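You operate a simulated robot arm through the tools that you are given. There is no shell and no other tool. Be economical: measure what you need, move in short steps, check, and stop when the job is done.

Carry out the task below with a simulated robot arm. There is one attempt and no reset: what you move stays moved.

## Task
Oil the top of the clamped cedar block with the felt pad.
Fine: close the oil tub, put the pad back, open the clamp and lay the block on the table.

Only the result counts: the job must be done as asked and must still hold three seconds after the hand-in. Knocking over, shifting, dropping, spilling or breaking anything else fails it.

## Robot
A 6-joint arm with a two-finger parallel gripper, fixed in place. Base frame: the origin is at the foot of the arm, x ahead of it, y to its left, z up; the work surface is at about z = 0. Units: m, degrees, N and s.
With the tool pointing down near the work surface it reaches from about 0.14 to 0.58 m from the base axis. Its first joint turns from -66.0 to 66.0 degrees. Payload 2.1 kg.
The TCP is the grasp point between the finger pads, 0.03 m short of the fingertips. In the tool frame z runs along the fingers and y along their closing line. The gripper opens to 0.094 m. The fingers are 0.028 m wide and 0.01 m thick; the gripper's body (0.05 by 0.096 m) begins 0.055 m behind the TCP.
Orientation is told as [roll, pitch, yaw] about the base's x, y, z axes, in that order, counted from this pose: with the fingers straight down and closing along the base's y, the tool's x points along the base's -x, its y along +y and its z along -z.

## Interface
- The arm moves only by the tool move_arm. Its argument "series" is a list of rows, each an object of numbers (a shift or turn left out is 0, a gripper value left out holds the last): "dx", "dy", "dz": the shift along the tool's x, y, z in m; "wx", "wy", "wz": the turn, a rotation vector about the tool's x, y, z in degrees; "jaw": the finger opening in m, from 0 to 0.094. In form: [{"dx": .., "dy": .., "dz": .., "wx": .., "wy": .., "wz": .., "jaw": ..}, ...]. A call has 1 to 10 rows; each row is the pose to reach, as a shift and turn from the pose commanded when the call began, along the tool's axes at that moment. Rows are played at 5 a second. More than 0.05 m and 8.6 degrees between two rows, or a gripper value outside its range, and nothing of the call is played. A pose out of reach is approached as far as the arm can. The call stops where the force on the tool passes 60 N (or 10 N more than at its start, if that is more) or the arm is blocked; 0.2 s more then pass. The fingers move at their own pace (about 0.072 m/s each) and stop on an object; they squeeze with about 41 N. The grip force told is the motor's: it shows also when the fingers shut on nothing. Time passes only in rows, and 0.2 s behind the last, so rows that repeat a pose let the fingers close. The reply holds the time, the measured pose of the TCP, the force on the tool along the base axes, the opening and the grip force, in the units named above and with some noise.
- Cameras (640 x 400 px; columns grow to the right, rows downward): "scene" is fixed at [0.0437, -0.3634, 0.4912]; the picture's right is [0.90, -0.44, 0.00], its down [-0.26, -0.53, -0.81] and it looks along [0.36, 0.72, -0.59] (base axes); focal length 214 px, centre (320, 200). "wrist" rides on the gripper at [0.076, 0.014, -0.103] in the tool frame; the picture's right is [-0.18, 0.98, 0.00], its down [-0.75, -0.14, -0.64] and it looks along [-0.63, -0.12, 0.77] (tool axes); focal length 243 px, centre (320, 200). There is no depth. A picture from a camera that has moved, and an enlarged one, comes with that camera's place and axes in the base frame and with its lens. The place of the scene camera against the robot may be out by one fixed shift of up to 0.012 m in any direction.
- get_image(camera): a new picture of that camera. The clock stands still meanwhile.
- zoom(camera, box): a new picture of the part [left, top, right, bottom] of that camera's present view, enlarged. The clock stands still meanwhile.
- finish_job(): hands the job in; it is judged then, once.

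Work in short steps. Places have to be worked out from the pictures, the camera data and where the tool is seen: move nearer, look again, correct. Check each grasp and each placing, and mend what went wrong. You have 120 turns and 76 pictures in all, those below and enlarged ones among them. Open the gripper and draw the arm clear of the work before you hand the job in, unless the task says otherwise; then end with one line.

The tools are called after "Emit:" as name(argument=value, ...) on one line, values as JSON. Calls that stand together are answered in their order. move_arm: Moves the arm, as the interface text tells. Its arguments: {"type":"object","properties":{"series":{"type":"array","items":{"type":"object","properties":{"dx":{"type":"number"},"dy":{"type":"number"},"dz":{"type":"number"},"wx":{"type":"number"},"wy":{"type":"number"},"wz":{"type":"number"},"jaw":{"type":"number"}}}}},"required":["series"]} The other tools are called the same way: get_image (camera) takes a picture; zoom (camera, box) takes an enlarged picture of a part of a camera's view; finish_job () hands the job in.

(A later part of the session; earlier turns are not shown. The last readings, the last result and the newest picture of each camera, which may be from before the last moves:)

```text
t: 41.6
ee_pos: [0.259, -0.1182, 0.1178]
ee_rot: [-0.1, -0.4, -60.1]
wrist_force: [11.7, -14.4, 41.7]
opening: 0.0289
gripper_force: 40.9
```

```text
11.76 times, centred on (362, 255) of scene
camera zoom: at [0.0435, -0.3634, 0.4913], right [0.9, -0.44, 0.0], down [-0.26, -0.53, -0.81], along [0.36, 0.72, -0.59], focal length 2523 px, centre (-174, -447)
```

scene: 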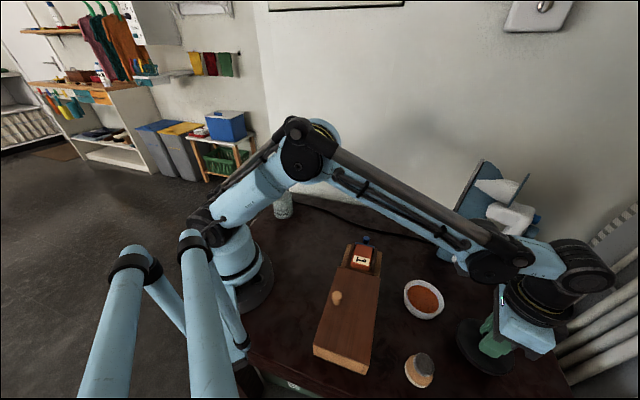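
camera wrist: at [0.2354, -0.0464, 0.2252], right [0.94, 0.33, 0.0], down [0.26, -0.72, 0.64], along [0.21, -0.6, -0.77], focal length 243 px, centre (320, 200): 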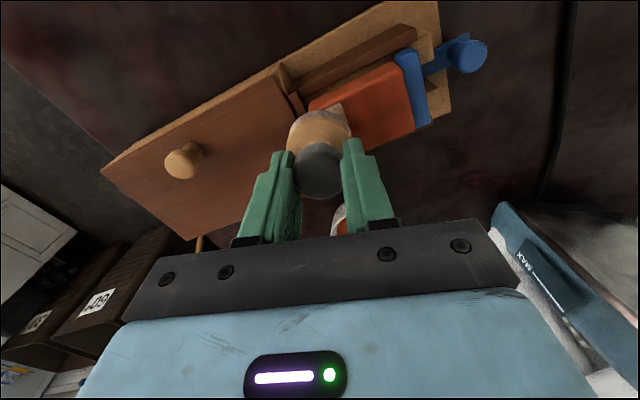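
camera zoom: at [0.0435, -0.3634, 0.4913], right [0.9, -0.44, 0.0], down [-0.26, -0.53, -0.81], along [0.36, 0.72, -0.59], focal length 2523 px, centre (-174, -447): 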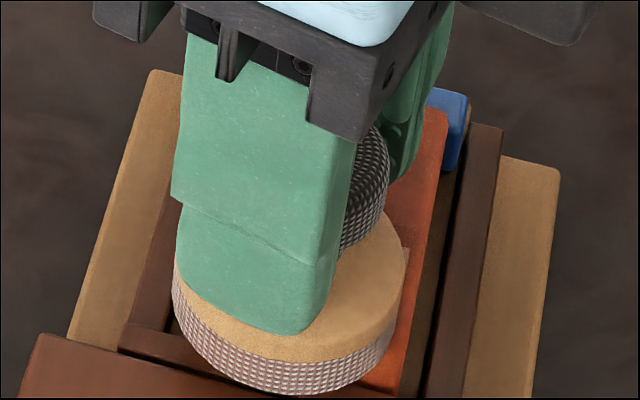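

That call was refused for a too-long step, so I repeat it with finer steps.

Emit:
move_arm(series=[{"dx": 0.007, "dy": -0.002, "dz": -0.0003}, {"dx": 0.0105, "dy": 0.0105, "dz": -0.0005}, {"dx": 0.0145, "dy": 0.025, "dz": -0.0005}, {"dx": 0.018, "dy": 0.0385, "dz": -0.0003}, {"dx": 0.021, "dy": 0.048, "dz": 0}, {"dx": 0.021, "dy": 0.048, "dz": -0.03}, {"dx": 0.05, "dy": 0.03, "dz": -0.05}, {"dx": 0.08, "dy": 0.0, "dz": -0.05}, {"dx": 0.1, "dy": -0.02, "dz": -0.05}, {"dx": 0.1, "dy": -0.02, "dz": -0.05}])

Emit:
zoom(camera="scene", box=[346, 238, 378, 272])

```text
t: 43.8
ee_pos: [0.1875, -0.0344, 0.1654]
ee_rot: [0.0, 0.0, -60.0]
wrist_force: [0.0, 0.8, 0.0]
opening: 0.0286
gripper_force: 41.1
```

```text
11.76 times, centred on (362, 255) of scene
camera zoom: at [0.0436, -0.3634, 0.4912], right [0.9, -0.44, 0.0], down [-0.26, -0.53, -0.81], along [0.36, 0.72, -0.59], focal length 2523 px, centre (-174, -447)
```

zoom: 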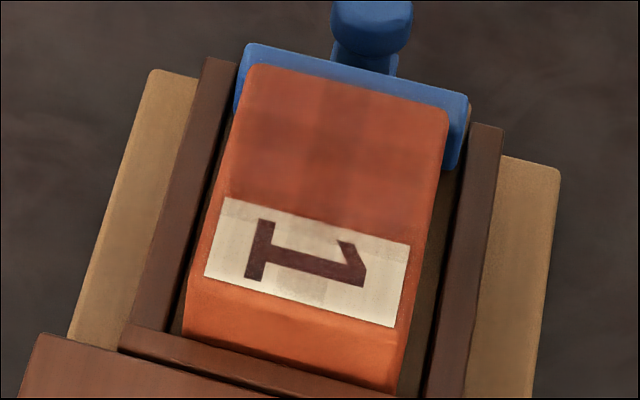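

The middle is oiled but left edge and label-end strip look paler. I'll recharge the pad at the tub first.

Emit:
move_arm(series=[{"dx": -0.043, "dy": 0.008}, {"dx": -0.086, "dy": 0.016}, {"dx": -0.129, "dy": 0.024}, {"dx": -0.172, "dy": 0.032}, {"dx": -0.215, "dy": 0.04}, {"dx": -0.258, "dy": 0.047}, {"dx": -0.258, "dy": 0.047, "dz": 0.04}, {"dx": -0.258, "dy": 0.047, "dz": 0.075}, {"dx": -0.258, "dy": 0.047, "dz": 0.08}])

```text
t: 45.8
ee_pos: [0.362, -0.2396, 0.0907]
ee_rot: [-0.1, 0.0, -59.9]
wrist_force: [0.4, -0.9, -0.1]
opening: 0.0288
gripper_force: 41.2
```

Emit:
move_arm(series=[{"dx": 0.003, "dy": -0.001, "dz": 0.002}, {"dx": 0.003, "dy": -0.001, "dz": 0.004}, {"dx": 0.003, "dy": -0.001, "dz": 0.005}, {"dx": 0.003, "dy": -0.001, "dz": 0.005}])

```text
t: 46.8
ee_pos: [0.358, -0.2362, 0.0842]
ee_rot: [0.0, 0.0, -60.1]
wrist_force: [-0.8, 0.4, -0.7]
opening: 0.0285
gripper_force: 40.5
```

Emit:
move_arm(series=[{"dz": 0.0015}, {"dz": 0.003}, {"dz": 0.004}, {"dz": 0.004}])

```text
t: 47.8
ee_pos: [0.3579, -0.2348, 0.0806]
ee_rot: [0.0, 0.0, -60.0]
wrist_force: [-0.3, -0.2, -0.5]
opening: 0.0287
gripper_force: 40.7
```

Emit:
move_arm(series=[{"dz": 0.001}, {"dz": 0.002}, {"dz": 0.003}, {"dz": 0.003}])

```text
t: 48.8
ee_pos: [0.3592, -0.235, 0.0764]
ee_rot: [0.1, 0.0, -60.0]
wrist_force: [0.4, 0.2, -1.4]
opening: 0.0288
gripper_force: 41.0
```

Still no contact, so the pad has ridden up a little in the grip. I continue down.

Emit:
move_arm(series=[{"dz": 0.001}, {"dz": 0.002}, {"dz": 0.003}, {"dz": 0.004}])

Emit:
get_image(camera="wrist")

```text
t: 49.7
ee_pos: [0.3577, -0.2356, 0.0761]
ee_rot: [-0.1, 0.2, -59.8]
wrist_force: [0.8, -0.5, 18.1]
opening: 0.0286
gripper_force: 41.0
stopped in row 4: the force on the tool passed its limit (the readings are from after the stop); the commanded pose is now the measured one
```

```text
35 pictures are left
camera wrist: at [0.333, -0.1621, 0.1786], right [0.94, 0.33, 0.0], down [0.26, -0.72, 0.64], along [0.21, -0.6, -0.77], focal length 243 px, centre (320, 200)
```

wrist: 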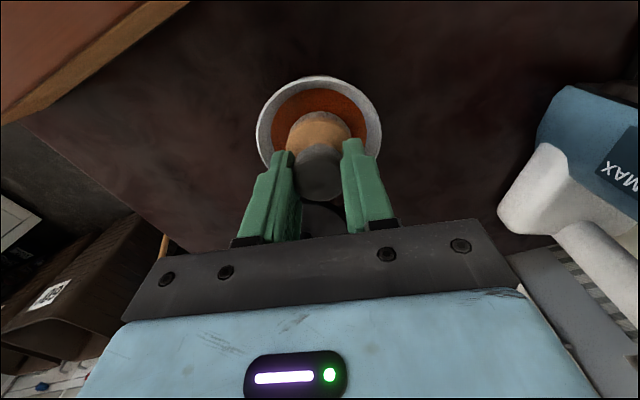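

Recharged with ~18–60 N contact. I lift and return over the block.

Emit:
move_arm(series=[{"dz": -0.003}, {"dz": -0.04}, {"dz": -0.08}, {"dx": 0.04, "dz": -0.08}, {"dx": 0.08, "dz": -0.08}, {"dx": 0.12, "dz": -0.08}, {"dx": 0.1546, "dy": 0.0015, "dz": -0.08}, {"dx": 0.1546, "dy": 0.0015, "dz": -0.055}, {"dx": 0.1546, "dy": 0.0015, "dz": -0.048}, {"dx": 0.1546, "dy": 0.0015, "dz": -0.048}])

Emit:
get_image(camera="wrist")

```text
t: 51.9
ee_pos: [0.2833, -0.1018, 0.125]
ee_rot: [0.0, 0.1, -60.0]
wrist_force: [-1.1, 0.4, -1.0]
opening: 0.0286
gripper_force: 40.7
```

```text
34 pictures are left
camera wrist: at [0.2583, -0.0286, 0.2277], right [0.94, 0.33, 0.0], down [0.26, -0.72, 0.64], along [0.21, -0.6, -0.77], focal length 243 px, centre (320, 200)
```

wrist: 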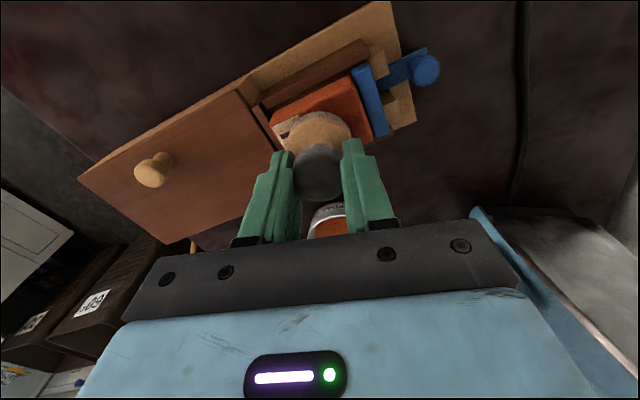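

The block centre looks ~5 mm further in tool +x than my strokes, matching the paler left edge. I shift and lower to contact.

Emit:
move_arm(series=[{"dx": 0.005, "dz": 0.003}, {"dx": 0.005, "dz": 0.005}, {"dx": 0.005, "dz": 0.006}, {"dx": 0.005, "dz": 0.006}])

```text
t: 52.9
ee_pos: [0.2798, -0.0975, 0.1183]
ee_rot: [-0.1, 0.1, -59.9]
wrist_force: [-2.4, -0.5, 24.4]
opening: 0.0287
gripper_force: 41.1
```

24 N at the centre. I wipe the left edge toward the label end and across it.

Emit:
move_arm(series=[{"dx": 0.0058, "dy": -0.0016}, {"dx": 0.002, "dy": -0.0151, "dz": 0.0003}, {"dx": -0.0016, "dy": -0.0276, "dz": 0.0008}, {"dx": -0.0016, "dy": -0.0276, "dz": 0.0012}, {"dx": -0.0074, "dy": -0.026, "dz": 0.0012}, {"dx": -0.0151, "dy": -0.0238, "dz": 0.0012}, {"dx": -0.0074, "dy": -0.026, "dz": 0.0012}])

```text
t: 53.9
ee_pos: [0.2583, -0.1097, 0.118]
ee_rot: [0.2, 0.5, -59.9]
wrist_force: [-2.1, 3.0, 24.1]
opening: 0.0286
gripper_force: 40.6
stopped in row 4: the force on the tool passed its limit (the readings are from after the stop); the commanded pose is now the measured one
```

Now 24 N at the label-left corner; I continue across that end with slightly less press.

Emit:
move_arm(series=[{"dx": -0.004, "dy": 0.001, "dz": -0.0003}, {"dx": -0.008, "dy": 0.002, "dz": -0.0003}, {"dx": -0.0135, "dy": 0.0038, "dz": -0.0003}, {"dx": -0.0135, "dy": 0.0038, "dz": -0.0003}])

```text
t: 54.9
ee_pos: [0.2684, -0.1192, 0.1178]
ee_rot: [0.2, 0.4, -60.0]
wrist_force: [-6.0, 5.0, 19.0]
opening: 0.0288
gripper_force: 41.3
```

19 N, steady. I wipe back and forth across this end and then run along the right edge to the clamp end.

Emit:
move_arm(series=[{"dx": 0.0068, "dy": -0.0019}, {"dx": 0.0, "dy": 0.0}, {"dx": 0.0025, "dy": 0.0087, "dz": -0.0002}, {"dx": 0.0049, "dy": 0.0173, "dz": -0.0005}, {"dx": 0.0074, "dy": 0.026, "dz": -0.0005}, {"dx": 0.0098, "dy": 0.0347, "dz": -0.0004}, {"dx": 0.0123, "dy": 0.0433, "dz": -0.0002}, {"dx": 0.0147, "dy": 0.052, "dz": 0}, {"dx": 0.0147, "dy": 0.052, "dz": 0}])

```text
t: 57.0
ee_pos: [0.306, -0.0827, 0.1179]
ee_rot: [-0.1, 0.4, -59.9]
wrist_force: [-2.5, -0.5, 23.0]
opening: 0.0289
gripper_force: 40.8
stopped in row 9: the force on the tool passed its limit (the readings are from after the stop); the commanded pose is now the measured one
```

Good contact at the clamp-end right corner (23 N). I wipe across the clamp end and back down the left edge.

Emit:
move_arm(series=[{"dx": 0.005, "dy": -0.0014, "dz": -0.0003}, {"dx": 0.01, "dy": -0.0028, "dz": -0.0003}, {"dx": 0.0154, "dy": -0.0044, "dz": -0.0003}, {"dx": 0.013, "dy": -0.013, "dz": -0.0004}, {"dx": 0.0105, "dy": -0.0217, "dz": -0.0005}, {"dx": 0.008, "dy": -0.0304, "dz": -0.0005}, {"dx": 0.008, "dy": -0.0304, "dz": -0.0005}])

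```text
t: 58.3
ee_pos: [0.2825, -0.0843, 0.118]
ee_rot: [0.2, 0.6, -59.8]
wrist_force: [-1.9, 0.4, 21.3]
opening: 0.0288
gripper_force: 41.0
stopped in row 6: the force on the tool passed its limit (the readings are from after the stop); the commanded pose is now the measured one
```

Continue down the left edge to the label end, then up the middle and off.

Emit:
move_arm(series=[{"dx": -0.003, "dy": -0.01, "dz": -0.0003}, {"dx": -0.006, "dy": -0.02, "dz": -0.0003}, {"dx": -0.0085, "dy": -0.03, "dz": -0.0003}, {"dx": -0.0104, "dy": -0.0366, "dz": -0.0002}, {"dx": -0.0175, "dy": -0.0346, "dz": -0.0002}, {"dx": -0.014, "dy": -0.022, "dz": -0.0003}, {"dx": -0.0102, "dy": -0.0086, "dz": -0.0004}, {"dx": -0.006, "dy": 0.0055, "dz": -0.0003}, {"dx": -0.0028, "dy": 0.0175, "dz": -0.0002}, {"dx": -0.0028, "dy": 0.0175, "dz": -0.0002}])

```text
t: 59.2
ee_pos: [0.2589, -0.1082, 0.1191]
ee_rot: [0.8, 0.8, -59.7]
wrist_force: [-0.2, 1.4, 19.9]
opening: 0.0284
gripper_force: 40.7
stopped in row 4: the force on the tool passed its limit (the readings are from after the stop); the commanded pose is now the measured one
```

The tool is tilting slightly from the load at this corner, so I lift off and inspect.

Emit:
move_arm(series=[{"dz": -0.02}, {"dx": 0.02, "dz": -0.05}, {"dx": 0.06, "dz": -0.055}, {"dx": 0.1, "dz": -0.055}, {"dx": 0.1, "dz": -0.055}])

Emit:
zoom(camera="scene", box=[346, 238, 378, 272])

```text
t: 60.5
ee_pos: [0.2086, -0.0204, 0.1748]
ee_rot: [0.7, 0.8, -59.7]
wrist_force: [-0.1, 0.0, -0.5]
opening: 0.0288
gripper_force: 40.9
```

```text
11.76 times, centred on (362, 255) of scene
camera zoom: at [0.0436, -0.3634, 0.4912], right [0.9, -0.44, 0.0], down [-0.26, -0.53, -0.81], along [0.36, 0.72, -0.59], focal length 2523 px, centre (-174, -447)
```

zoom: 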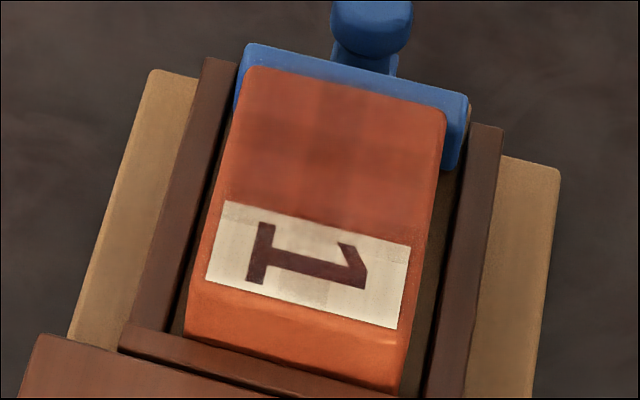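

I move so the wrist camera sees the top directly from above, and remove the small tilt as well.

Emit:
move_arm(series=[{"dx": -0.04, "dy": 0.006, "wx": -0.3, "wy": -1.0}, {"dx": -0.08, "dy": 0.012, "wx": -0.3, "wy": -1.0}, {"dx": -0.12, "dy": 0.018, "wx": -0.3, "wy": -1.0}, {"dx": -0.155, "dy": 0.0236, "wx": -0.3, "wy": -1.0}, {"dx": -0.155, "dy": 0.0236, "wx": -0.3, "wy": -1.0}])

Emit:
zoom(camera="wrist", box=[240, 0, 400, 100])

```text
t: 61.6
ee_pos: [0.3088, -0.1467, 0.1763]
ee_rot: [0.9, -0.3, -59.7]
wrist_force: [0.3, 0.1, -0.3]
opening: 0.0287
gripper_force: 41.0
```

```text
4.00 times, centred on (320, 50) of wrist
camera zoom: at [0.282, -0.0741, 0.2785], right [0.94, 0.34, 0.02], down [0.25, -0.73, 0.64], along [0.23, -0.6, -0.77], focal length 970 px, centre (320, 800)
```

zoom: 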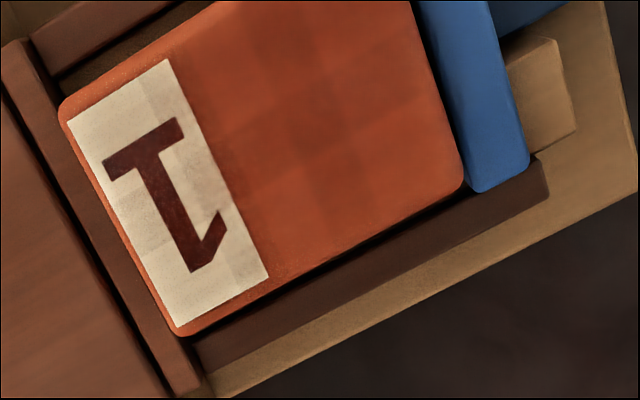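

From above, the block measures 0.0625 × 0.043 m, centred at (0.284, -0.097), axis at 45°; edge cells look lighter. I align the tool's yaw with the block (-45°), level it and go over the true centre.

Emit:
move_arm(series=[{"dx": 0.02, "dy": 0.001, "wx": 0.35, "wy": -0.3, "wz": -7}, {"dx": 0.04, "dy": 0.002, "wx": 0.7, "wy": -0.63, "wz": -14.7}, {"dx": 0.0543, "dy": 0.0033, "wx": 0.7, "wy": -0.63, "wz": -14.7}, {"dx": 0.0543, "dy": 0.0033, "dz": 0.035, "wx": 0.7, "wy": -0.63, "wz": -14.7}, {"dx": 0.0543, "dy": 0.0033, "dz": 0.05, "wx": 0.7, "wy": -0.63, "wz": -14.7}, {"dx": 0.0543, "dy": 0.0033, "dz": 0.05, "wx": 0.7, "wy": -0.63, "wz": -14.7}])

```text
t: 63.0
ee_pos: [0.2837, -0.0949, 0.1242]
ee_rot: [0.1, -0.9, -45.1]
wrist_force: [-0.2, -0.2, 0.1]
opening: 0.0286
gripper_force: 40.9
```

I correct the remaining tilt (pitch −0.9°), fine-tune position and lower to contact.

Emit:
move_arm(series=[{"dx": -0.0025, "dy": -0.0015, "wx": 0.1, "wy": 0.9}, {"dx": -0.0025, "dy": -0.0015, "dz": 0.003, "wx": 0.1, "wy": 0.9}, {"dx": -0.0025, "dy": -0.0015, "dz": 0.005, "wx": 0.1, "wy": 0.9}, {"dx": -0.0025, "dy": -0.0015, "dz": 0.006, "wx": 0.1, "wy": 0.9}, {"dx": -0.0025, "dy": -0.0015, "dz": 0.006, "wx": 0.1, "wy": 0.9}])

```text
t: 64.2
ee_pos: [0.2834, -0.0981, 0.1178]
ee_rot: [0.0, 0.1, -45.0]
wrist_force: [-6.8, 1.4, 41.8]
opening: 0.029
gripper_force: 41.4
```

42 N at the centre. I trace the perimeter (±12 mm sideways, ±28 mm along) with eased pressure.

Emit:
move_arm(series=[{"dx": 0.006, "dz": -0.0005}, {"dx": 0.012, "dz": -0.0005}, {"dx": 0.012, "dy": -0.014, "dz": -0.0005}, {"dx": 0.012, "dy": -0.027, "dz": -0.0003}, {"dx": 0.006, "dy": -0.029, "dz": -0.0003}, {"dx": -0.006, "dy": -0.029, "dz": -0.0003}, {"dx": -0.012, "dy": -0.027, "dz": -0.0003}, {"dx": -0.012, "dy": -0.014, "dz": -0.0005}, {"dx": -0.012, "dy": 0, "dz": -0.0005}])

```text
t: 65.3
ee_pos: [0.2568, -0.1095, 0.1184]
ee_rot: [0.4, 0.3, -44.9]
wrist_force: [-1.3, 2.4, 21.9]
opening: 0.0287
gripper_force: 40.7
stopped in row 5: the force on the tool passed its limit (the readings are from after the stop); the commanded pose is now the measured one
```

The force rises at the label end; the pad there overlaps the box lid's edge. I pull back to −18 mm along and work across from there.

Emit:
move_arm(series=[{"dy": 0.005, "dz": -0.0008}, {"dy": 0.01, "dz": -0.0006}, {"dx": 0, "dy": 0.01, "dz": -0.0003}, {"dx": 0, "dy": 0.01, "dz": -0.0003}])

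```text
t: 66.3
ee_pos: [0.2639, -0.1019, 0.1173]
ee_rot: [0.5, 0.3, -44.9]
wrist_force: [-2.4, -4.4, 33.8]
opening: 0.0289
gripper_force: 41.0
```

Emit:
move_arm(series=[{"dx": -0.006, "dz": -0.0002}, {"dx": -0.012, "dz": -0.0002}, {"dx": -0.018, "dz": -0.0002}, {"dx": -0.023, "dz": -0.0002}, {"dx": -0.023, "dy": 0.009, "dz": -0.0003}, {"dx": -0.023, "dy": 0.018, "dz": -0.0003}, {"dx": -0.023, "dy": 0.027, "dz": -0.0003}, {"dx": -0.023, "dy": 0.036, "dz": -0.0002}, {"dx": -0.023, "dy": 0.04, "dz": -0.0002}])

```text
t: 66.8
ee_pos: [0.2698, -0.1066, 0.1186]
ee_rot: [0.5, 0.7, -44.9]
wrist_force: [-2.1, 1.2, 22.3]
opening: 0.0285
gripper_force: 41.3
stopped in row 2: the force on the tool passed its limit (the readings are from after the stop); the commanded pose is now the measured one
```

Force limit trips from friction plus press; I ease off 0.5 mm, level the tool and continue the sweep lightly.

Emit:
move_arm(series=[{"dz": -0.0006, "wx": 0.5, "wy": -0.7}, {"dx": -0.006, "dz": -0.0004, "wx": 0.5, "wy": -0.7}, {"dx": -0.012, "dz": -0.0004, "wx": 0.5, "wy": -0.7}, {"dx": -0.017, "dz": -0.0004, "wx": 0.5, "wy": -0.7}, {"dx": -0.017, "dz": -0.0004, "wx": 0.5, "wy": -0.7}])

```text
t: 68.0
ee_pos: [0.283, -0.1175, 0.1179]
ee_rot: [0.1, 0.2, -44.9]
wrist_force: [-4.8, 4.5, 17.7]
opening: 0.0286
gripper_force: 40.3
```

17.7 N, good. I sweep back across and then along the right edge to the clamp end.

Emit:
move_arm(series=[{"dx": 0.008, "dy": -0.004}, {"dx": 0.016, "dy": -0.004}, {"dx": 0.008, "dy": -0.005}, {"dx": 0.0, "dy": -0.004}, {"dx": 0.0, "dy": 0.006}, {"dx": 0.0, "dy": 0.016}, {"dx": 0.0, "dy": 0.026}, {"dx": 0.0, "dy": 0.036}, {"dx": 0.0, "dy": 0.04}])

```text
t: 70.2
ee_pos: [0.3082, -0.0904, 0.1166]
ee_rot: [-0.5, 0.1, -45.1]
wrist_force: [-1.1, -0.7, 21.8]
opening: 0.0285
gripper_force: 40.9
stopped in row 9: the force on the tool passed its limit (the readings are from after the stop); the commanded pose is now the measured one
```

At the clamp-end right corner now. I sweep across this end and back along the left edge.

Emit:
move_arm(series=[{"dz": -0.0006, "wx": -0.5}, {"dx": 0.008, "dz": -0.0005, "wx": -0.5}, {"dx": 0.016, "dz": -0.0005, "wx": -0.5}, {"dx": 0.023, "dz": -0.0005, "wx": -0.5}, {"dx": 0.012, "dy": 0.002, "dz": -0.0005, "wx": -0.5}, {"dx": 0.023, "dy": 0.002, "dz": -0.0005, "wx": -0.5}, {"dx": 0.023, "dy": -0.008, "dz": -0.0005, "wx": -0.5}, {"dx": 0.023, "dy": -0.018, "dz": -0.0005, "wx": -0.5}, {"dx": 0.023, "dy": -0.018, "dz": -0.0005, "wx": -0.5}])

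```text
t: 71.3
ee_pos: [0.2947, -0.0768, 0.1186]
ee_rot: [-0.1, 0.9, -44.9]
wrist_force: [-2.6, 2.0, 24.9]
opening: 0.0288
gripper_force: 40.2
stopped in row 5: the force on the tool passed its limit (the readings are from after the stop); the commanded pose is now the measured one
```

Emit:
move_arm(series=[{"dz": -0.0006, "wy": -0.9}, {"dx": 0.005, "dz": -0.0005, "wy": -0.9}, {"dx": 0.005, "dy": -0.01, "dz": -0.0005, "wy": -0.9}, {"dx": 0.005, "dy": -0.02, "dz": -0.0005, "wy": -0.9}, {"dx": 0.005, "dy": -0.03, "dz": -0.0005, "wy": -0.9}, {"dx": 0.005, "dy": -0.04, "dz": -0.0005, "wy": -0.9}, {"dx": -0.005, "dy": -0.04, "dz": -0.0005, "wy": -0.9}, {"dx": -0.005, "dy": -0.04, "dz": -0.0005, "wy": -0.9}])

```text
t: 73.1
ee_pos: [0.2713, -0.1075, 0.1188]
ee_rot: [-0.1, -0.2, -44.9]
wrist_force: [1.1, -0.1, -0.3]
opening: 0.0287
gripper_force: 40.6
```

I lift and move forward of the block to view the top with the wrist camera.

Emit:
move_arm(series=[{"dz": -0.03}, {"dx": -0.02, "dy": 0.005, "dz": -0.057}, {"dx": -0.055, "dy": 0.015, "dz": -0.057}, {"dx": -0.055, "dy": 0.015, "dz": -0.057}])

Emit:
zoom(camera="wrist", box=[240, 0, 400, 100])

```text
t: 74.1
ee_pos: [0.3188, -0.1328, 0.1776]
ee_rot: [-0.1, -0.1, -45.0]
wrist_force: [-0.4, -0.1, -0.3]
opening: 0.0287
gripper_force: 40.9
```

```text
4.00 times, centred on (320, 50) of wrist
camera zoom: at [0.2762, -0.0697, 0.2798], right [0.82, 0.57, 0.0], down [0.43, -0.63, 0.64], along [0.36, -0.53, -0.76], focal length 970 px, centre (320, 800)
```

zoom: 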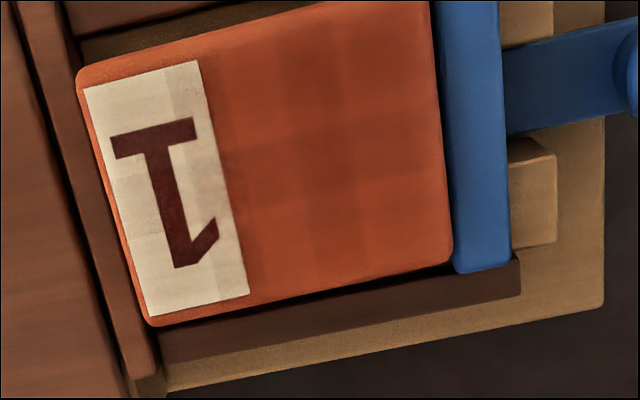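

Ends (esp. the label strip) are still lighter than the middle. I'll recharge once more and concentrate on the ends.

Emit:
move_arm(series=[{"dx": -0.035, "dy": -0.015}, {"dx": -0.07, "dy": -0.03}, {"dx": -0.1007, "dy": -0.0445}, {"dx": -0.1007, "dy": -0.0445, "dz": 0.04}, {"dx": -0.1007, "dy": -0.0445, "dz": 0.08}, {"dx": -0.1007, "dy": -0.0445, "dz": 0.095}, {"dx": -0.1007, "dy": -0.0445, "dz": 0.099}, {"dx": -0.1007, "dy": -0.0445, "dz": 0.101}, {"dx": -0.1007, "dy": -0.0445, "dz": 0.102}, {"dx": -0.1007, "dy": -0.0445, "dz": 0.103}])

```text
t: 76.2
ee_pos: [0.3603, -0.2383, 0.0749]
ee_rot: [-0.1, 0.1, -45.0]
wrist_force: [-0.4, 0.4, 19.1]
opening: 0.0288
gripper_force: 40.4
stopped in row 10: the force on the tool passed its limit (the readings are from after the stop); the commanded pose is now the measured one
```

Oil contact made (19 N). Back to just above the label end (−16 mm).

Emit:
move_arm(series=[{"dz": 0.0}, {"dz": -0.04}, {"dz": -0.085}, {"dx": 0.04, "dy": 0.007, "dz": -0.085}, {"dx": 0.08, "dy": 0.014, "dz": -0.085}, {"dx": 0.12, "dy": 0.02, "dz": -0.085}, {"dx": 0.1533, "dy": 0.0271, "dz": -0.085}, {"dx": 0.1533, "dy": 0.0271, "dz": -0.055}, {"dx": 0.1533, "dy": 0.0271, "dz": -0.045}, {"dx": 0.1533, "dy": 0.0271, "dz": -0.0435}])

```text
t: 78.4
ee_pos: [0.2688, -0.1092, 0.1192]
ee_rot: [0.0, 0.1, -44.9]
wrist_force: [-0.6, 1.0, 2.8]
opening: 0.0287
gripper_force: 40.6
```

Touching lightly. I press slightly and sweep slowly side to side at this end.

Emit:
move_arm(series=[{"dz": 0.0004}, {"dx": 0.005, "dz": 0.0004}, {"dx": 0.009, "dz": 0.0004}, {"dx": 0.009, "dy": -0.003, "dz": 0.0004}, {"dx": 0.004, "dy": -0.004, "dz": 0.0004}, {"dx": -0.002, "dy": -0.004, "dz": 0.0004}, {"dx": -0.008, "dy": -0.004, "dz": 0.0004}, {"dx": -0.014, "dy": -0.003, "dz": 0.0004}, {"dx": -0.014, "dy": 0, "dz": 0.0004}, {"dx": -0.014, "dy": 0, "dz": 0.0004}])

```text
t: 80.6
ee_pos: [0.281, -0.1224, 0.1189]
ee_rot: [-0.2, -0.1, -44.9]
wrist_force: [-7.0, -8.4, 21.5]
opening: 0.0287
gripper_force: 41.3
```

Good steady 21 N. Another slow sweep back across the label end.

Emit:
move_arm(series=[{"dx": 0.005}, {"dx": 0.01, "dz": -0.0002}, {"dx": 0.016, "dz": -0.0002}, {"dx": 0.023, "dz": -0.0002}, {"dx": 0.023, "dy": -0.004, "dz": -0.0002}, {"dx": 0.012, "dy": -0.004, "dz": -0.0002}, {"dx": 0.0, "dy": -0.004, "dz": -0.0002}, {"dx": 0.0, "dy": 0.01, "dz": -0.0003}, {"dx": 0.0, "dy": 0.022, "dz": -0.0003}, {"dx": 0.0, "dy": 0.035, "dz": -0.0003}])

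```text
t: 82.8
ee_pos: [0.3055, -0.0975, 0.118]
ee_rot: [-0.3, 0.1, -45.0]
wrist_force: [-12.0, -12.9, 43.2]
opening: 0.0288
gripper_force: 41.3
```

Now toward the clamp end, sweeping slowly across it.

Emit:
move_arm(series=[{"dy": 0.003, "dz": -0.0006}, {"dy": 0.007, "dz": -0.0006}, {"dx": 0.006, "dy": 0.007, "dz": -0.0005}, {"dx": 0.012, "dy": 0.007, "dz": -0.0005}, {"dx": 0.018, "dy": 0.007, "dz": -0.0004}, {"dx": 0.024, "dy": 0.007, "dz": -0.0004}, {"dx": 0.024, "dy": 0.003, "dz": -0.0004}, {"dx": 0.018, "dy": 0.009, "dz": -0.0004}, {"dx": 0.01, "dy": 0.009, "dz": -0.0004}, {"dx": 0.01, "dy": 0.009, "dz": -0.0004}])

```text
t: 85.0
ee_pos: [0.3039, -0.0812, 0.1193]
ee_rot: [0.0, 0.1, -44.9]
wrist_force: [-0.7, 3.2, 7.3]
opening: 0.0287
gripper_force: 41.0
```

Emit:
move_arm(series=[{"dx": 0.007, "dz": 0.0003}, {"dx": 0.014, "dz": 0.0003}, {"dx": 0.014, "dy": -0.006, "dz": 0.0002}, {"dx": 0.014, "dy": -0.014, "dz": 0.0}, {"dx": 0.014, "dy": -0.022, "dz": -0.0001}, {"dx": 0.014, "dy": -0.03, "dz": -0.0001}, {"dx": 0.014, "dy": -0.038, "dz": 0.0}, {"dx": 0.014, "dy": -0.046, "dz": 0.0002}, {"dx": 0.008, "dy": -0.047, "dz": 0.0002}, {"dx": 0.008, "dy": -0.047, "dz": 0.0002}])

```text
t: 87.2
ee_pos: [0.2661, -0.1096, 0.1203]
ee_rot: [0.0, 0.2, -44.8]
wrist_force: [-0.5, 0.0, -0.6]
opening: 0.0287
gripper_force: 41.0
```

I lift off and look at the top again from the same viewpoint.

Emit:
move_arm(series=[{"dz": -0.03}, {"dx": -0.02, "dy": 0.005, "dz": -0.057}, {"dx": -0.06, "dy": 0.019, "dz": -0.057}, {"dx": -0.06, "dy": 0.019, "dz": -0.057}])

Emit:
zoom(camera="wrist", box=[240, 0, 400, 100])

```text
t: 88.2
ee_pos: [0.3225, -0.1407, 0.1753]
ee_rot: [-0.2, 0.1, -44.9]
wrist_force: [-0.3, 0.1, -0.1]
opening: 0.0289
gripper_force: 41.2
```

```text
4.00 times, centred on (320, 50) of wrist
camera zoom: at [0.2798, -0.0771, 0.278], right [0.82, 0.57, 0.0], down [0.44, -0.63, 0.64], along [0.36, -0.53, -0.77], focal length 970 px, centre (320, 800)
```

zoom: 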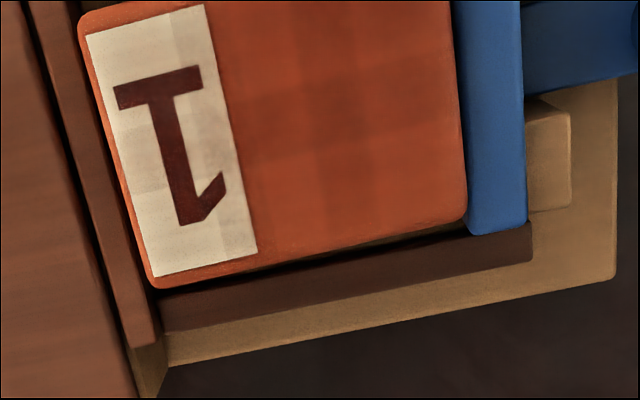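

The whole top is now tinted and the grain darkened over every cell, including the label, compared with the bright unoiled rim. I take the pad back to its place at (0.252, -0.3245).

Emit:
move_arm(series=[{"dx": -0.016, "dy": -0.036}, {"dx": -0.032, "dy": -0.072}, {"dx": -0.048, "dy": -0.108}, {"dx": -0.064, "dy": -0.144}, {"dx": -0.0805, "dy": -0.1795}, {"dx": -0.0805, "dy": -0.1795, "dz": 0.04}, {"dx": -0.0805, "dy": -0.1795, "dz": 0.08}, {"dx": -0.0805, "dy": -0.1795, "dz": 0.105}, {"dx": -0.0805, "dy": -0.1795, "dz": 0.115}, {"dx": -0.0805, "dy": -0.1795, "dz": 0.115}])

Emit:
zoom(camera="scene", box=[370, 290, 470, 400])

```text
t: 90.4
ee_pos: [0.2511, -0.3236, 0.0601]
ee_rot: [-0.1, 0.1, -45.0]
wrist_force: [0.0, -0.4, -0.3]
opening: 0.029
gripper_force: 41.1
```

```text
3.64 times, centred on (420, 345) of scene
camera zoom: at [0.0436, -0.3634, 0.4912], right [0.9, -0.44, 0.0], down [-0.26, -0.53, -0.81], along [0.36, 0.72, -0.59], focal length 780 px, centre (-44, -327)
```

zoom: 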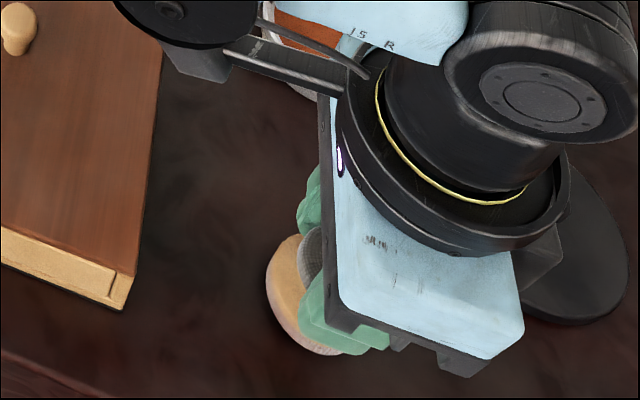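

Over its original place; I lower in small steps to touch the table.

Emit:
move_arm(series=[{"dz": 0.002}, {"dz": 0.0035}, {"dz": 0.005}, {"dz": 0.006}, {"dz": 0.007}, {"dz": 0.008}, {"dz": 0.008}])

```text
t: 92.0
ee_pos: [0.2524, -0.3234, 0.0519]
ee_rot: [0.0, 0.0, -44.8]
wrist_force: [0.4, 3.5, 13.7]
opening: 0.0283
gripper_force: 40.9
```

Contact (14 N). I release and rise.

Emit:
move_arm(series=[{"dz": -0.0005, "jaw": 0.05}, {"dz": -0.0005, "jaw": 0.065}, {"dz": -0.0005, "jaw": 0.065}, {"dz": -0.03, "jaw": 0.065}, {"dz": -0.07, "jaw": 0.065}, {"dz": -0.11, "jaw": 0.05}, {"dz": -0.11, "jaw": 0.05}])

Emit:
get_image(camera="scene")

```text
t: 93.6
ee_pos: [0.2494, -0.3258, 0.1644]
ee_rot: [-0.1, 0.1, -44.9]
wrist_force: [-0.9, 0.1, -0.4]
opening: 0.0501
gripper_force: 0.0
```

```text
28 pictures are left
```

scene: 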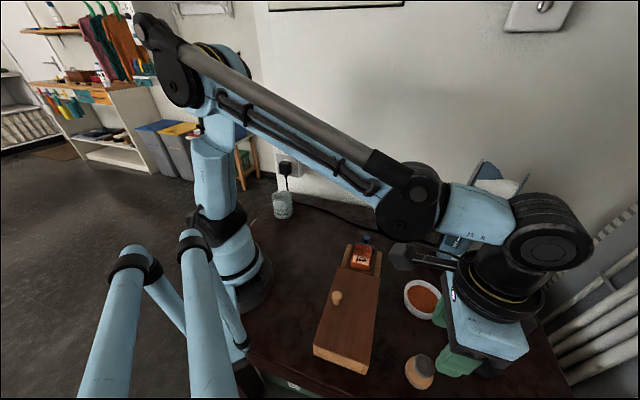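

The pad stands where it was. Now I go over the lid's knob at (0.380, -0.3505).

Emit:
move_arm(series=[{"dx": -0.03, "dy": 0.02}, {"dx": -0.06, "dy": 0.04}, {"dx": -0.09, "dy": 0.06}, {"dx": -0.1096, "dy": 0.0728}, {"dx": -0.1096, "dy": 0.0728, "dz": 0.04}, {"dx": -0.1096, "dy": 0.0728, "dz": 0.08}, {"dx": -0.1096, "dy": 0.0728, "dz": 0.08}])

Emit:
get_image(camera="wrist")

```text
t: 95.2
ee_pos: [0.3818, -0.3511, 0.081]
ee_rot: [-0.1, 0.1, -44.9]
wrist_force: [0.1, 0.2, 0.0]
opening: 0.0501
gripper_force: 0.1
```

```text
27 pictures are left
camera wrist: at [0.3393, -0.2868, 0.1836], right [0.82, 0.57, 0.0], down [0.44, -0.63, 0.64], along [0.36, -0.53, -0.77], focal length 243 px, centre (320, 200)
```

wrist: 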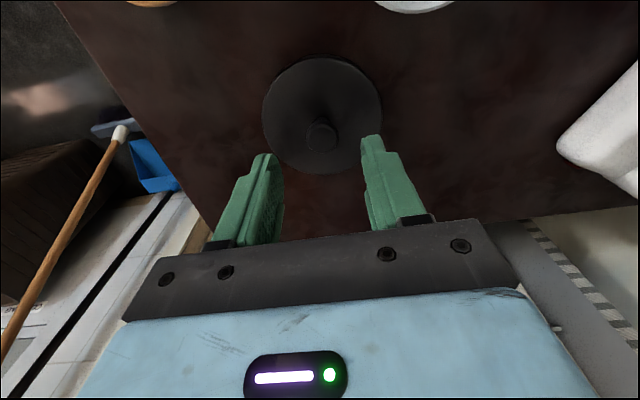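

Knob centred between the fingers. I lower to TCP z≈0.0385 and grip.

Emit:
move_arm(series=[{"dx": 0.002, "dz": 0.02}, {"dx": 0.002, "dz": 0.035}, {"dx": 0.002, "dz": 0.0415}, {"dx": 0.002, "dz": 0.0415}, {"dx": 0.002, "dz": 0.0415, "jaw": 0}, {"dx": 0.002, "dz": 0.0415, "jaw": 0}, {"dx": 0.002, "dz": 0.0415, "jaw": 0}])

```text
t: 96.8
ee_pos: [0.3802, -0.348, 0.0412]
ee_rot: [-0.1, 0.2, -44.9]
wrist_force: [0.6, -0.6, -0.2]
opening: 0.02
gripper_force: 41.3
```

Gripped (0.020). I lift and carry the lid over the tub.

Emit:
move_arm(series=[{"dz": -0.02}, {"dz": -0.06}, {"dz": -0.075}, {"dx": 0.03, "dy": 0.02, "dz": -0.075}, {"dx": 0.06, "dy": 0.04, "dz": -0.075}, {"dx": 0.098, "dy": 0.0654, "dz": -0.075}, {"dx": 0.098, "dy": 0.0654, "dz": -0.075}, {"dx": 0.098, "dy": 0.0654, "dz": -0.055}, {"dx": 0.098, "dy": 0.0654, "dz": -0.055}])

Emit:
zoom(camera="scene", box=[370, 240, 470, 330])

Emit:
get_image(camera="wrist")

```text
t: 98.8
ee_pos: [0.3573, -0.2324, 0.0951]
ee_rot: [-0.1, 0.0, -44.9]
wrist_force: [-0.2, -0.7, 1.1]
opening: 0.0198
gripper_force: 41.4
```

```text
4.44 times, centred on (420, 285) of scene
camera zoom: at [0.0437, -0.3634, 0.4912], right [0.9, -0.44, 0.0], down [-0.26, -0.53, -0.81], along [0.36, 0.72, -0.59], focal length 953 px, centre (-124, -178)
```

zoom: 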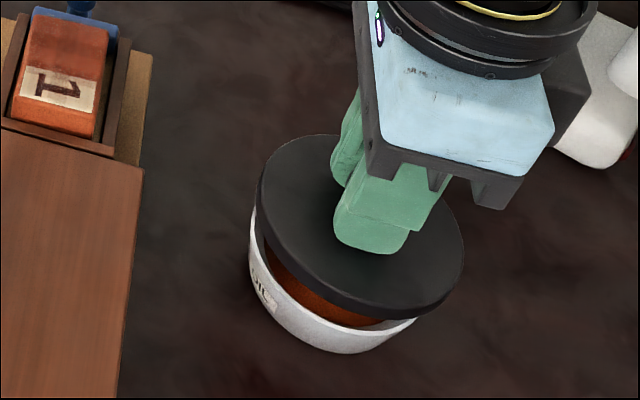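

```text
25 pictures are left
camera wrist: at [0.314, -0.1685, 0.1985], right [0.82, 0.57, 0.0], down [0.44, -0.63, 0.64], along [0.36, -0.53, -0.77], focal length 243 px, centre (320, 200)
```

wrist: 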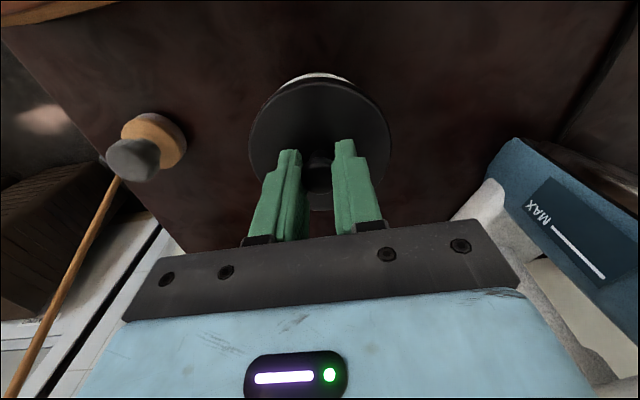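

The lid is centred on the tub; I lower it onto the rim.

Emit:
move_arm(series=[{"dz": 0.01}, {"dz": 0.017}, {"dz": 0.019}, {"dz": 0.021}, {"dz": 0.023}, {"dz": 0.024}, {"dz": 0.025}])

Emit:
zoom(camera="scene", box=[370, 240, 470, 330])

```text
t: 100.4
ee_pos: [0.3564, -0.2322, 0.0711]
ee_rot: [-0.1, 0.1, -44.9]
wrist_force: [0.4, 1.0, -0.3]
opening: 0.0199
gripper_force: 41.3
```

```text
4.44 times, centred on (420, 285) of scene
camera zoom: at [0.0437, -0.3634, 0.4912], right [0.9, -0.44, 0.0], down [-0.26, -0.53, -0.81], along [0.36, 0.72, -0.59], focal length 953 px, centre (-124, -178)
```

zoom: 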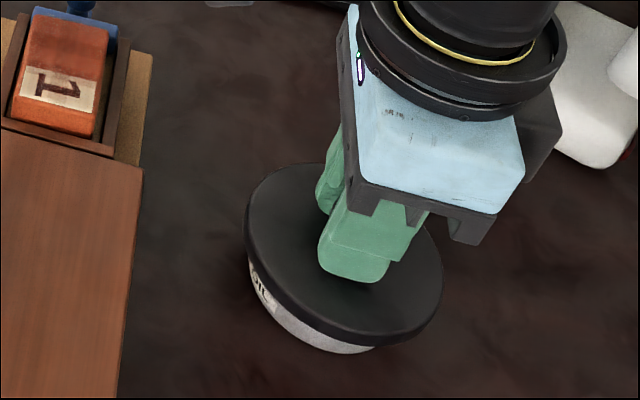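

Emit:
move_arm(series=[{"dz": 0.001}, {"dz": 0.002}, {"dz": 0.003}, {"dz": 0.004}, {"dz": 0.004}])

```text
t: 101.6
ee_pos: [0.3556, -0.2323, 0.068]
ee_rot: [0.0, 0.1, -44.9]
wrist_force: [-0.5, 2.3, 23.8]
opening: 0.0199
gripper_force: 41.7
```

Seated (24 N). I release, rise and view the tub.

Emit:
move_arm(series=[{"dz": -0.001, "jaw": 0.04}, {"dz": -0.001, "jaw": 0.05}, {"dz": -0.03, "jaw": 0.05}, {"dz": -0.07, "jaw": 0.05}, {"dz": -0.11, "jaw": 0.05}, {"dx": 0.045, "dz": -0.11, "jaw": 0.05}, {"dx": 0.09, "dz": -0.11, "jaw": 0.05}, {"dx": 0.09, "dz": -0.11, "jaw": 0.05}])

Emit:
zoom(camera="scene", box=[370, 240, 470, 330])

Emit:
get_image(camera="wrist")

```text
t: 103.4
ee_pos: [0.2942, -0.1657, 0.1744]
ee_rot: [0.0, 0.1, -44.9]
wrist_force: [-0.1, -0.8, -0.6]
opening: 0.05
gripper_force: 0.1
```

```text
4.44 times, centred on (420, 285) of scene
camera zoom: at [0.0436, -0.3634, 0.4912], right [0.9, -0.44, 0.0], down [-0.26, -0.53, -0.81], along [0.36, 0.72, -0.59], focal length 953 px, centre (-124, -178)
```

zoom: 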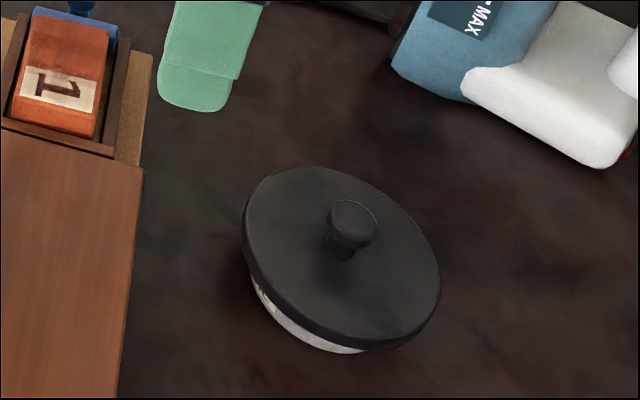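

```text
22 pictures are left
camera wrist: at [0.2509, -0.1021, 0.2777], right [0.82, 0.57, 0.0], down [0.44, -0.63, 0.64], along [0.36, -0.53, -0.77], focal length 243 px, centre (320, 200)
```

wrist: 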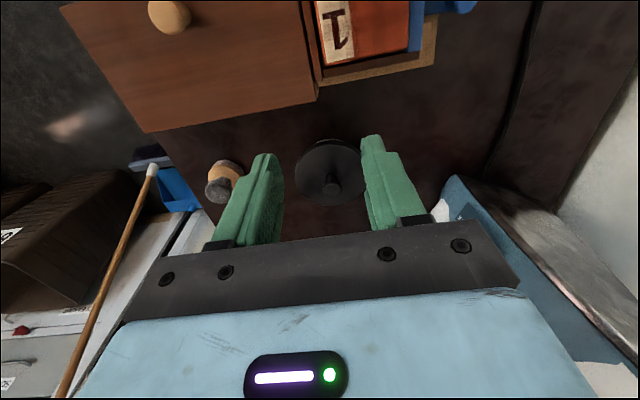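

The lid sits flat on the tub. Next is the clamp: I turn the wrist to yaw +45° and move over the blue handle near (0.338, -0.045) to look at it.

Emit:
move_arm(series=[{"dx": 0.006, "dy": 0.012, "wz": -8.5}, {"dx": 0.012, "dy": 0.024, "wz": -17}, {"dx": 0.018, "dy": 0.036, "wz": -25.5}, {"dx": 0.024, "dy": 0.048, "wz": -34}, {"dx": 0.03, "dy": 0.06, "wz": -42.5}, {"dx": 0.036, "dy": 0.072, "wz": -51}, {"dx": 0.042, "dy": 0.084, "wz": -59.5}, {"dx": 0.048, "dy": 0.096, "wz": -68}, {"dx": 0.0544, "dy": 0.1163, "wz": -76.5}, {"dx": 0.0544, "dy": 0.1163, "wz": -85}])

Emit:
get_image(camera="wrist")

```text
t: 105.6
ee_pos: [0.3358, -0.0484, 0.1773]
ee_rot: [0.1, 0.1, 40.4]
wrist_force: [0.1, 0.1, -0.5]
opening: 0.05
gripper_force: 0.1
```

```text
21 pictures are left
camera wrist: at [0.2695, -0.0871, 0.2801], right [-0.5, 0.87, 0.0], down [0.67, 0.38, 0.64], along [0.56, 0.32, -0.77], focal length 243 px, centre (320, 200)
```

wrist: 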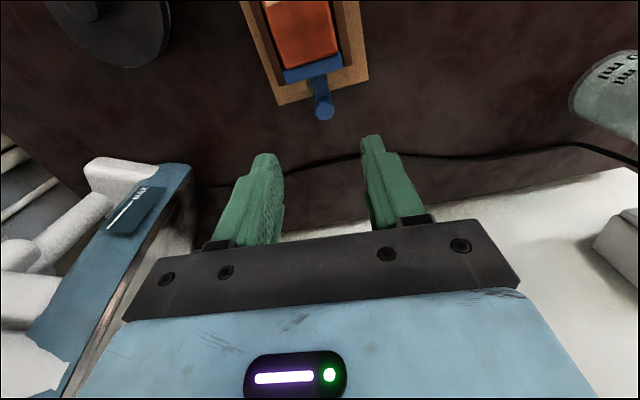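

Emit:
zoom(camera="wrist", box=[230, 0, 410, 130])

Emit:
zoom(camera="scene", box=[345, 225, 395, 265])

```text
3.08 times, centred on (320, 65) of wrist
camera zoom: at [0.2695, -0.0871, 0.2801], right [-0.5, 0.87, 0.0], down [0.67, 0.38, 0.64], along [0.56, 0.32, -0.77], focal length 746 px, centre (320, 615)
```

zoom: 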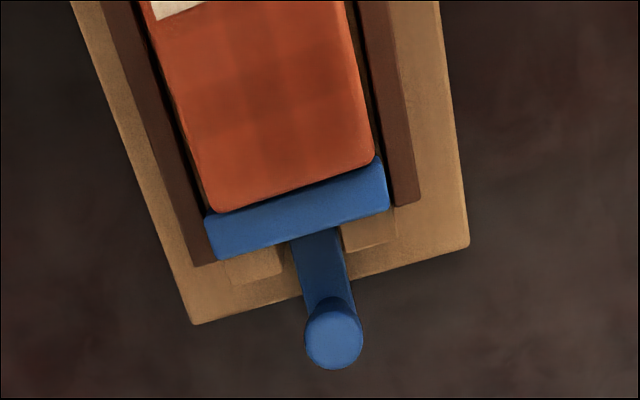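

```text
10.00 times, centred on (370, 245) of scene
camera zoom: at [0.0437, -0.3634, 0.4912], right [0.9, -0.44, 0.0], down [-0.26, -0.53, -0.81], along [0.36, 0.72, -0.59], focal length 2145 px, centre (-180, -250)
```

zoom: 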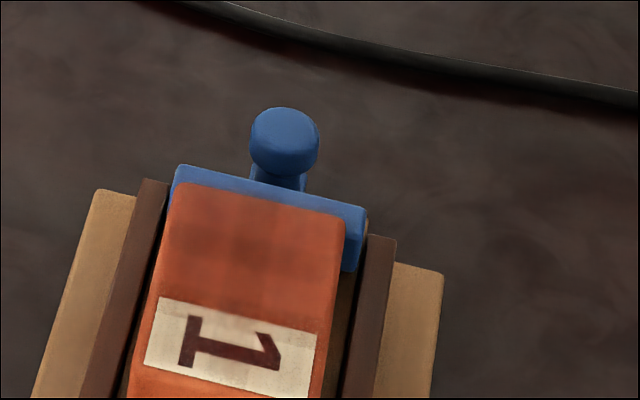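

It's a slider: plate, bar in a guide, upright knob at the end – it should pull straight out along the block's axis. Before opening I take one tight look at the clamp-end strip to judge its oiling.

Emit:
zoom(camera="wrist", box=[264, 0, 344, 68])

```text
5.88 times, centred on (304, 34) of wrist
camera zoom: at [0.2695, -0.0871, 0.2801], right [-0.5, 0.87, 0.0], down [0.67, 0.38, 0.64], along [0.56, 0.32, -0.77], focal length 1427 px, centre (414, 1176)
```

zoom: 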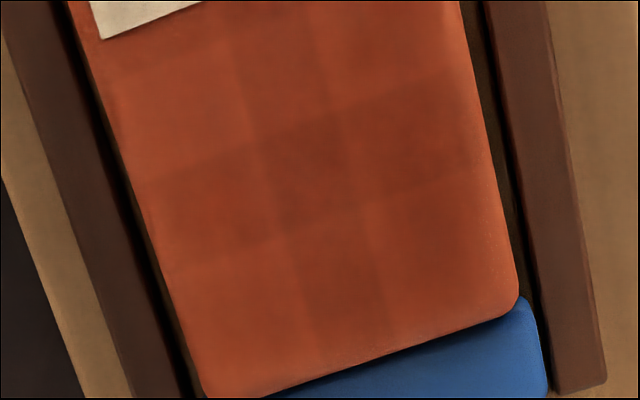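

The whole top is clearly darker than at the start, so I proceed with the clamp. I align to yaw 45° and lower over the knob at about (0.340, -0.042).

Emit:
move_arm(series=[{"dx": -0.007, "dy": 0.002, "wz": -4.6}, {"dx": -0.007, "dy": 0.002, "dz": 0.04, "wz": -4.6}, {"dx": -0.007, "dy": 0.002, "dz": 0.085, "wz": -4.6}, {"dx": -0.007, "dy": 0.002, "dz": 0.1, "wz": -4.6}, {"dx": -0.007, "dy": 0.002, "dz": 0.1, "wz": -4.6}])

Emit:
get_image(camera="wrist")

```text
t: 106.8
ee_pos: [0.3414, -0.0441, 0.0784]
ee_rot: [0.0, 0.2, 44.7]
wrist_force: [-0.1, 0.0, -1.0]
opening: 0.0498
gripper_force: 0.0
```

```text
17 pictures are left
camera wrist: at [0.2774, -0.0866, 0.1812], right [-0.56, 0.83, 0.0], down [0.64, 0.43, 0.64], along [0.53, 0.36, -0.77], focal length 243 px, centre (320, 200)
```

wrist: 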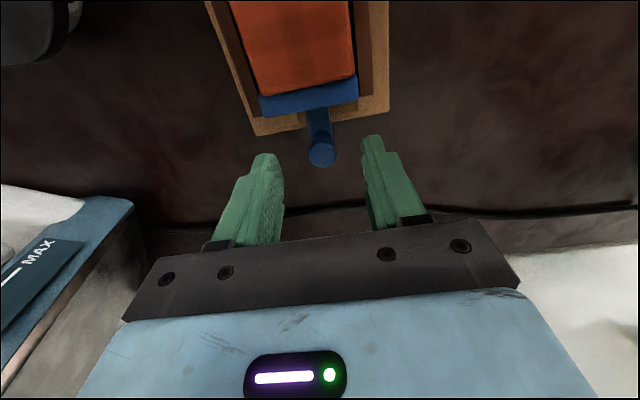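

Aligned with the knob. I lower 26 mm and close on it.

Emit:
move_arm(series=[{"dz": 0.012}, {"dz": 0.022}, {"dz": 0.026}, {"dz": 0.026, "jaw": 0}, {"dz": 0.026, "jaw": 0}, {"dz": 0.026, "jaw": 0}])

```text
t: 108.2
ee_pos: [0.3404, -0.0432, 0.0509]
ee_rot: [0.0, 0.1, 44.7]
wrist_force: [-1.3, 1.7, 0.0]
opening: 0.0176
gripper_force: 40.8
```

Knob held (0.0176). I pull it outward along the axis in small steps and read the force.

Emit:
move_arm(series=[{"dx": -0.003}, {"dx": -0.006}, {"dx": -0.01}, {"dx": -0.014}, {"dx": -0.014}])

Emit:
zoom(camera="wrist", box=[220, 0, 420, 180])

```text
t: 109.4
ee_pos: [0.3505, -0.0315, 0.0517]
ee_rot: [0.1, 0.1, 44.7]
wrist_force: [-0.7, -2.1, -0.1]
opening: 0.0177
gripper_force: 40.6
```

```text
2.22 times, centred on (320, 90) of wrist
camera zoom: at [0.287, -0.075, 0.1541], right [-0.56, 0.83, 0.0], down [0.64, 0.43, 0.64], along [0.53, 0.36, -0.77], focal length 539 px, centre (320, 444)
```

zoom: 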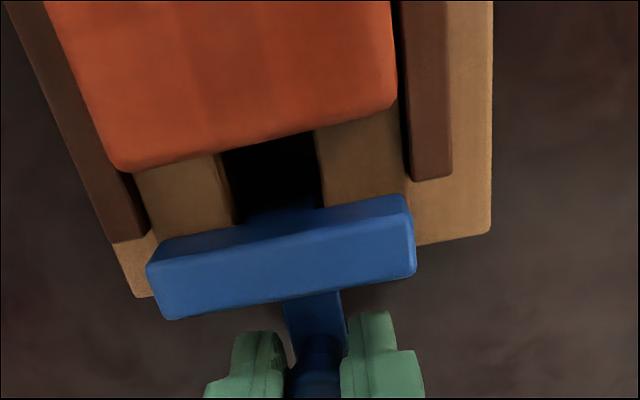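

The clamp slid out 14 mm freely. I pull a little more to open it fully, watching force.

Emit:
move_arm(series=[{"dx": -0.002}, {"dx": -0.004}, {"dx": -0.006}, {"dx": -0.008}, {"dx": -0.008}])

```text
t: 110.6
ee_pos: [0.3566, -0.0273, 0.052]
ee_rot: [0.1, 0.1, 44.6]
wrist_force: [-3.1, -3.4, 0.7]
opening: 0.0177
gripper_force: 40.6
```

Open by ~22 mm. I release the knob, rise, and move over the block with the jaws at 0.07.

Emit:
move_arm(series=[{"dx": 0, "jaw": 0.035}, {"dx": 0, "jaw": 0.04}, {"dz": -0.03, "jaw": 0.04}, {"dz": -0.07, "jaw": 0.07}, {"dx": 0.03, "dz": -0.08, "jaw": 0.07}, {"dx": 0.065, "dz": -0.08, "jaw": 0.07}, {"dx": 0.1, "dy": 0.002, "dz": -0.08, "jaw": 0.07}, {"dx": 0.1, "dy": 0.002, "dz": -0.08, "jaw": 0.07}])

Emit:
get_image(camera="wrist")

Emit:
zoom(camera="scene", box=[320, 200, 420, 290])

```text
t: 112.4
ee_pos: [0.284, -0.0974, 0.135]
ee_rot: [0.1, 0.1, 44.8]
wrist_force: [0.2, 0.2, -0.1]
opening: 0.07
gripper_force: 0.0
```

```text
15 pictures are left
camera wrist: at [0.2208, -0.1402, 0.2377], right [-0.56, 0.83, 0.0], down [0.64, 0.43, 0.64], along [0.53, 0.36, -0.77], focal length 243 px, centre (320, 200)
```

wrist: 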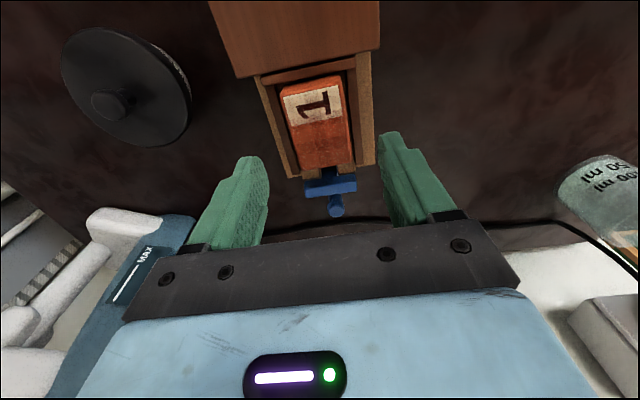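

```text
4.44 times, centred on (370, 245) of scene
camera zoom: at [0.0436, -0.3634, 0.4912], right [0.9, -0.44, 0.0], down [-0.26, -0.53, -0.81], along [0.36, 0.72, -0.59], focal length 953 px, centre (98, 0)
```

zoom: 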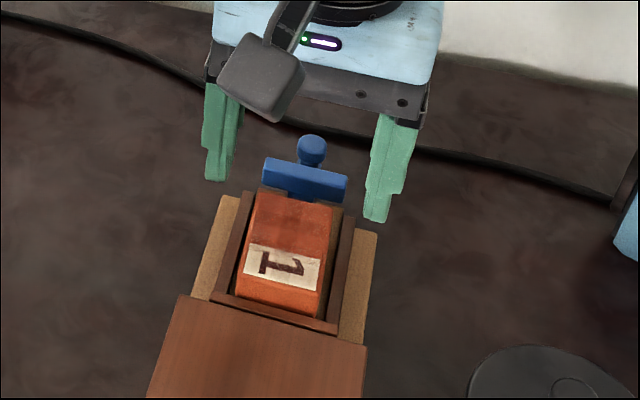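

Well aligned with the block. I lower to TCP z≈0.076 so the tips stay above the tray walls (~0.042), then grip.

Emit:
move_arm(series=[{"dx": 0.002, "dz": 0.03}, {"dx": 0.002, "dz": 0.05}, {"dx": 0.002, "dz": 0.057}, {"dx": 0.002, "dz": 0.057}, {"dx": 0.002, "dz": 0.057, "jaw": 0.03}, {"dx": 0.002, "dz": 0.057, "jaw": 0.03}, {"dx": 0.002, "dz": 0.057, "jaw": 0.03}])

```text
t: 113.2
ee_pos: [0.2833, -0.0966, 0.0758]
ee_rot: [-0.1, 0.0, 44.7]
wrist_force: [-5.0, 3.2, 23.2]
opening: 0.0669
gripper_force: 0.1
stopped in row 4: the force on the tool passed its limit (the readings are from after the stop); the commanded pose is now the measured one
```

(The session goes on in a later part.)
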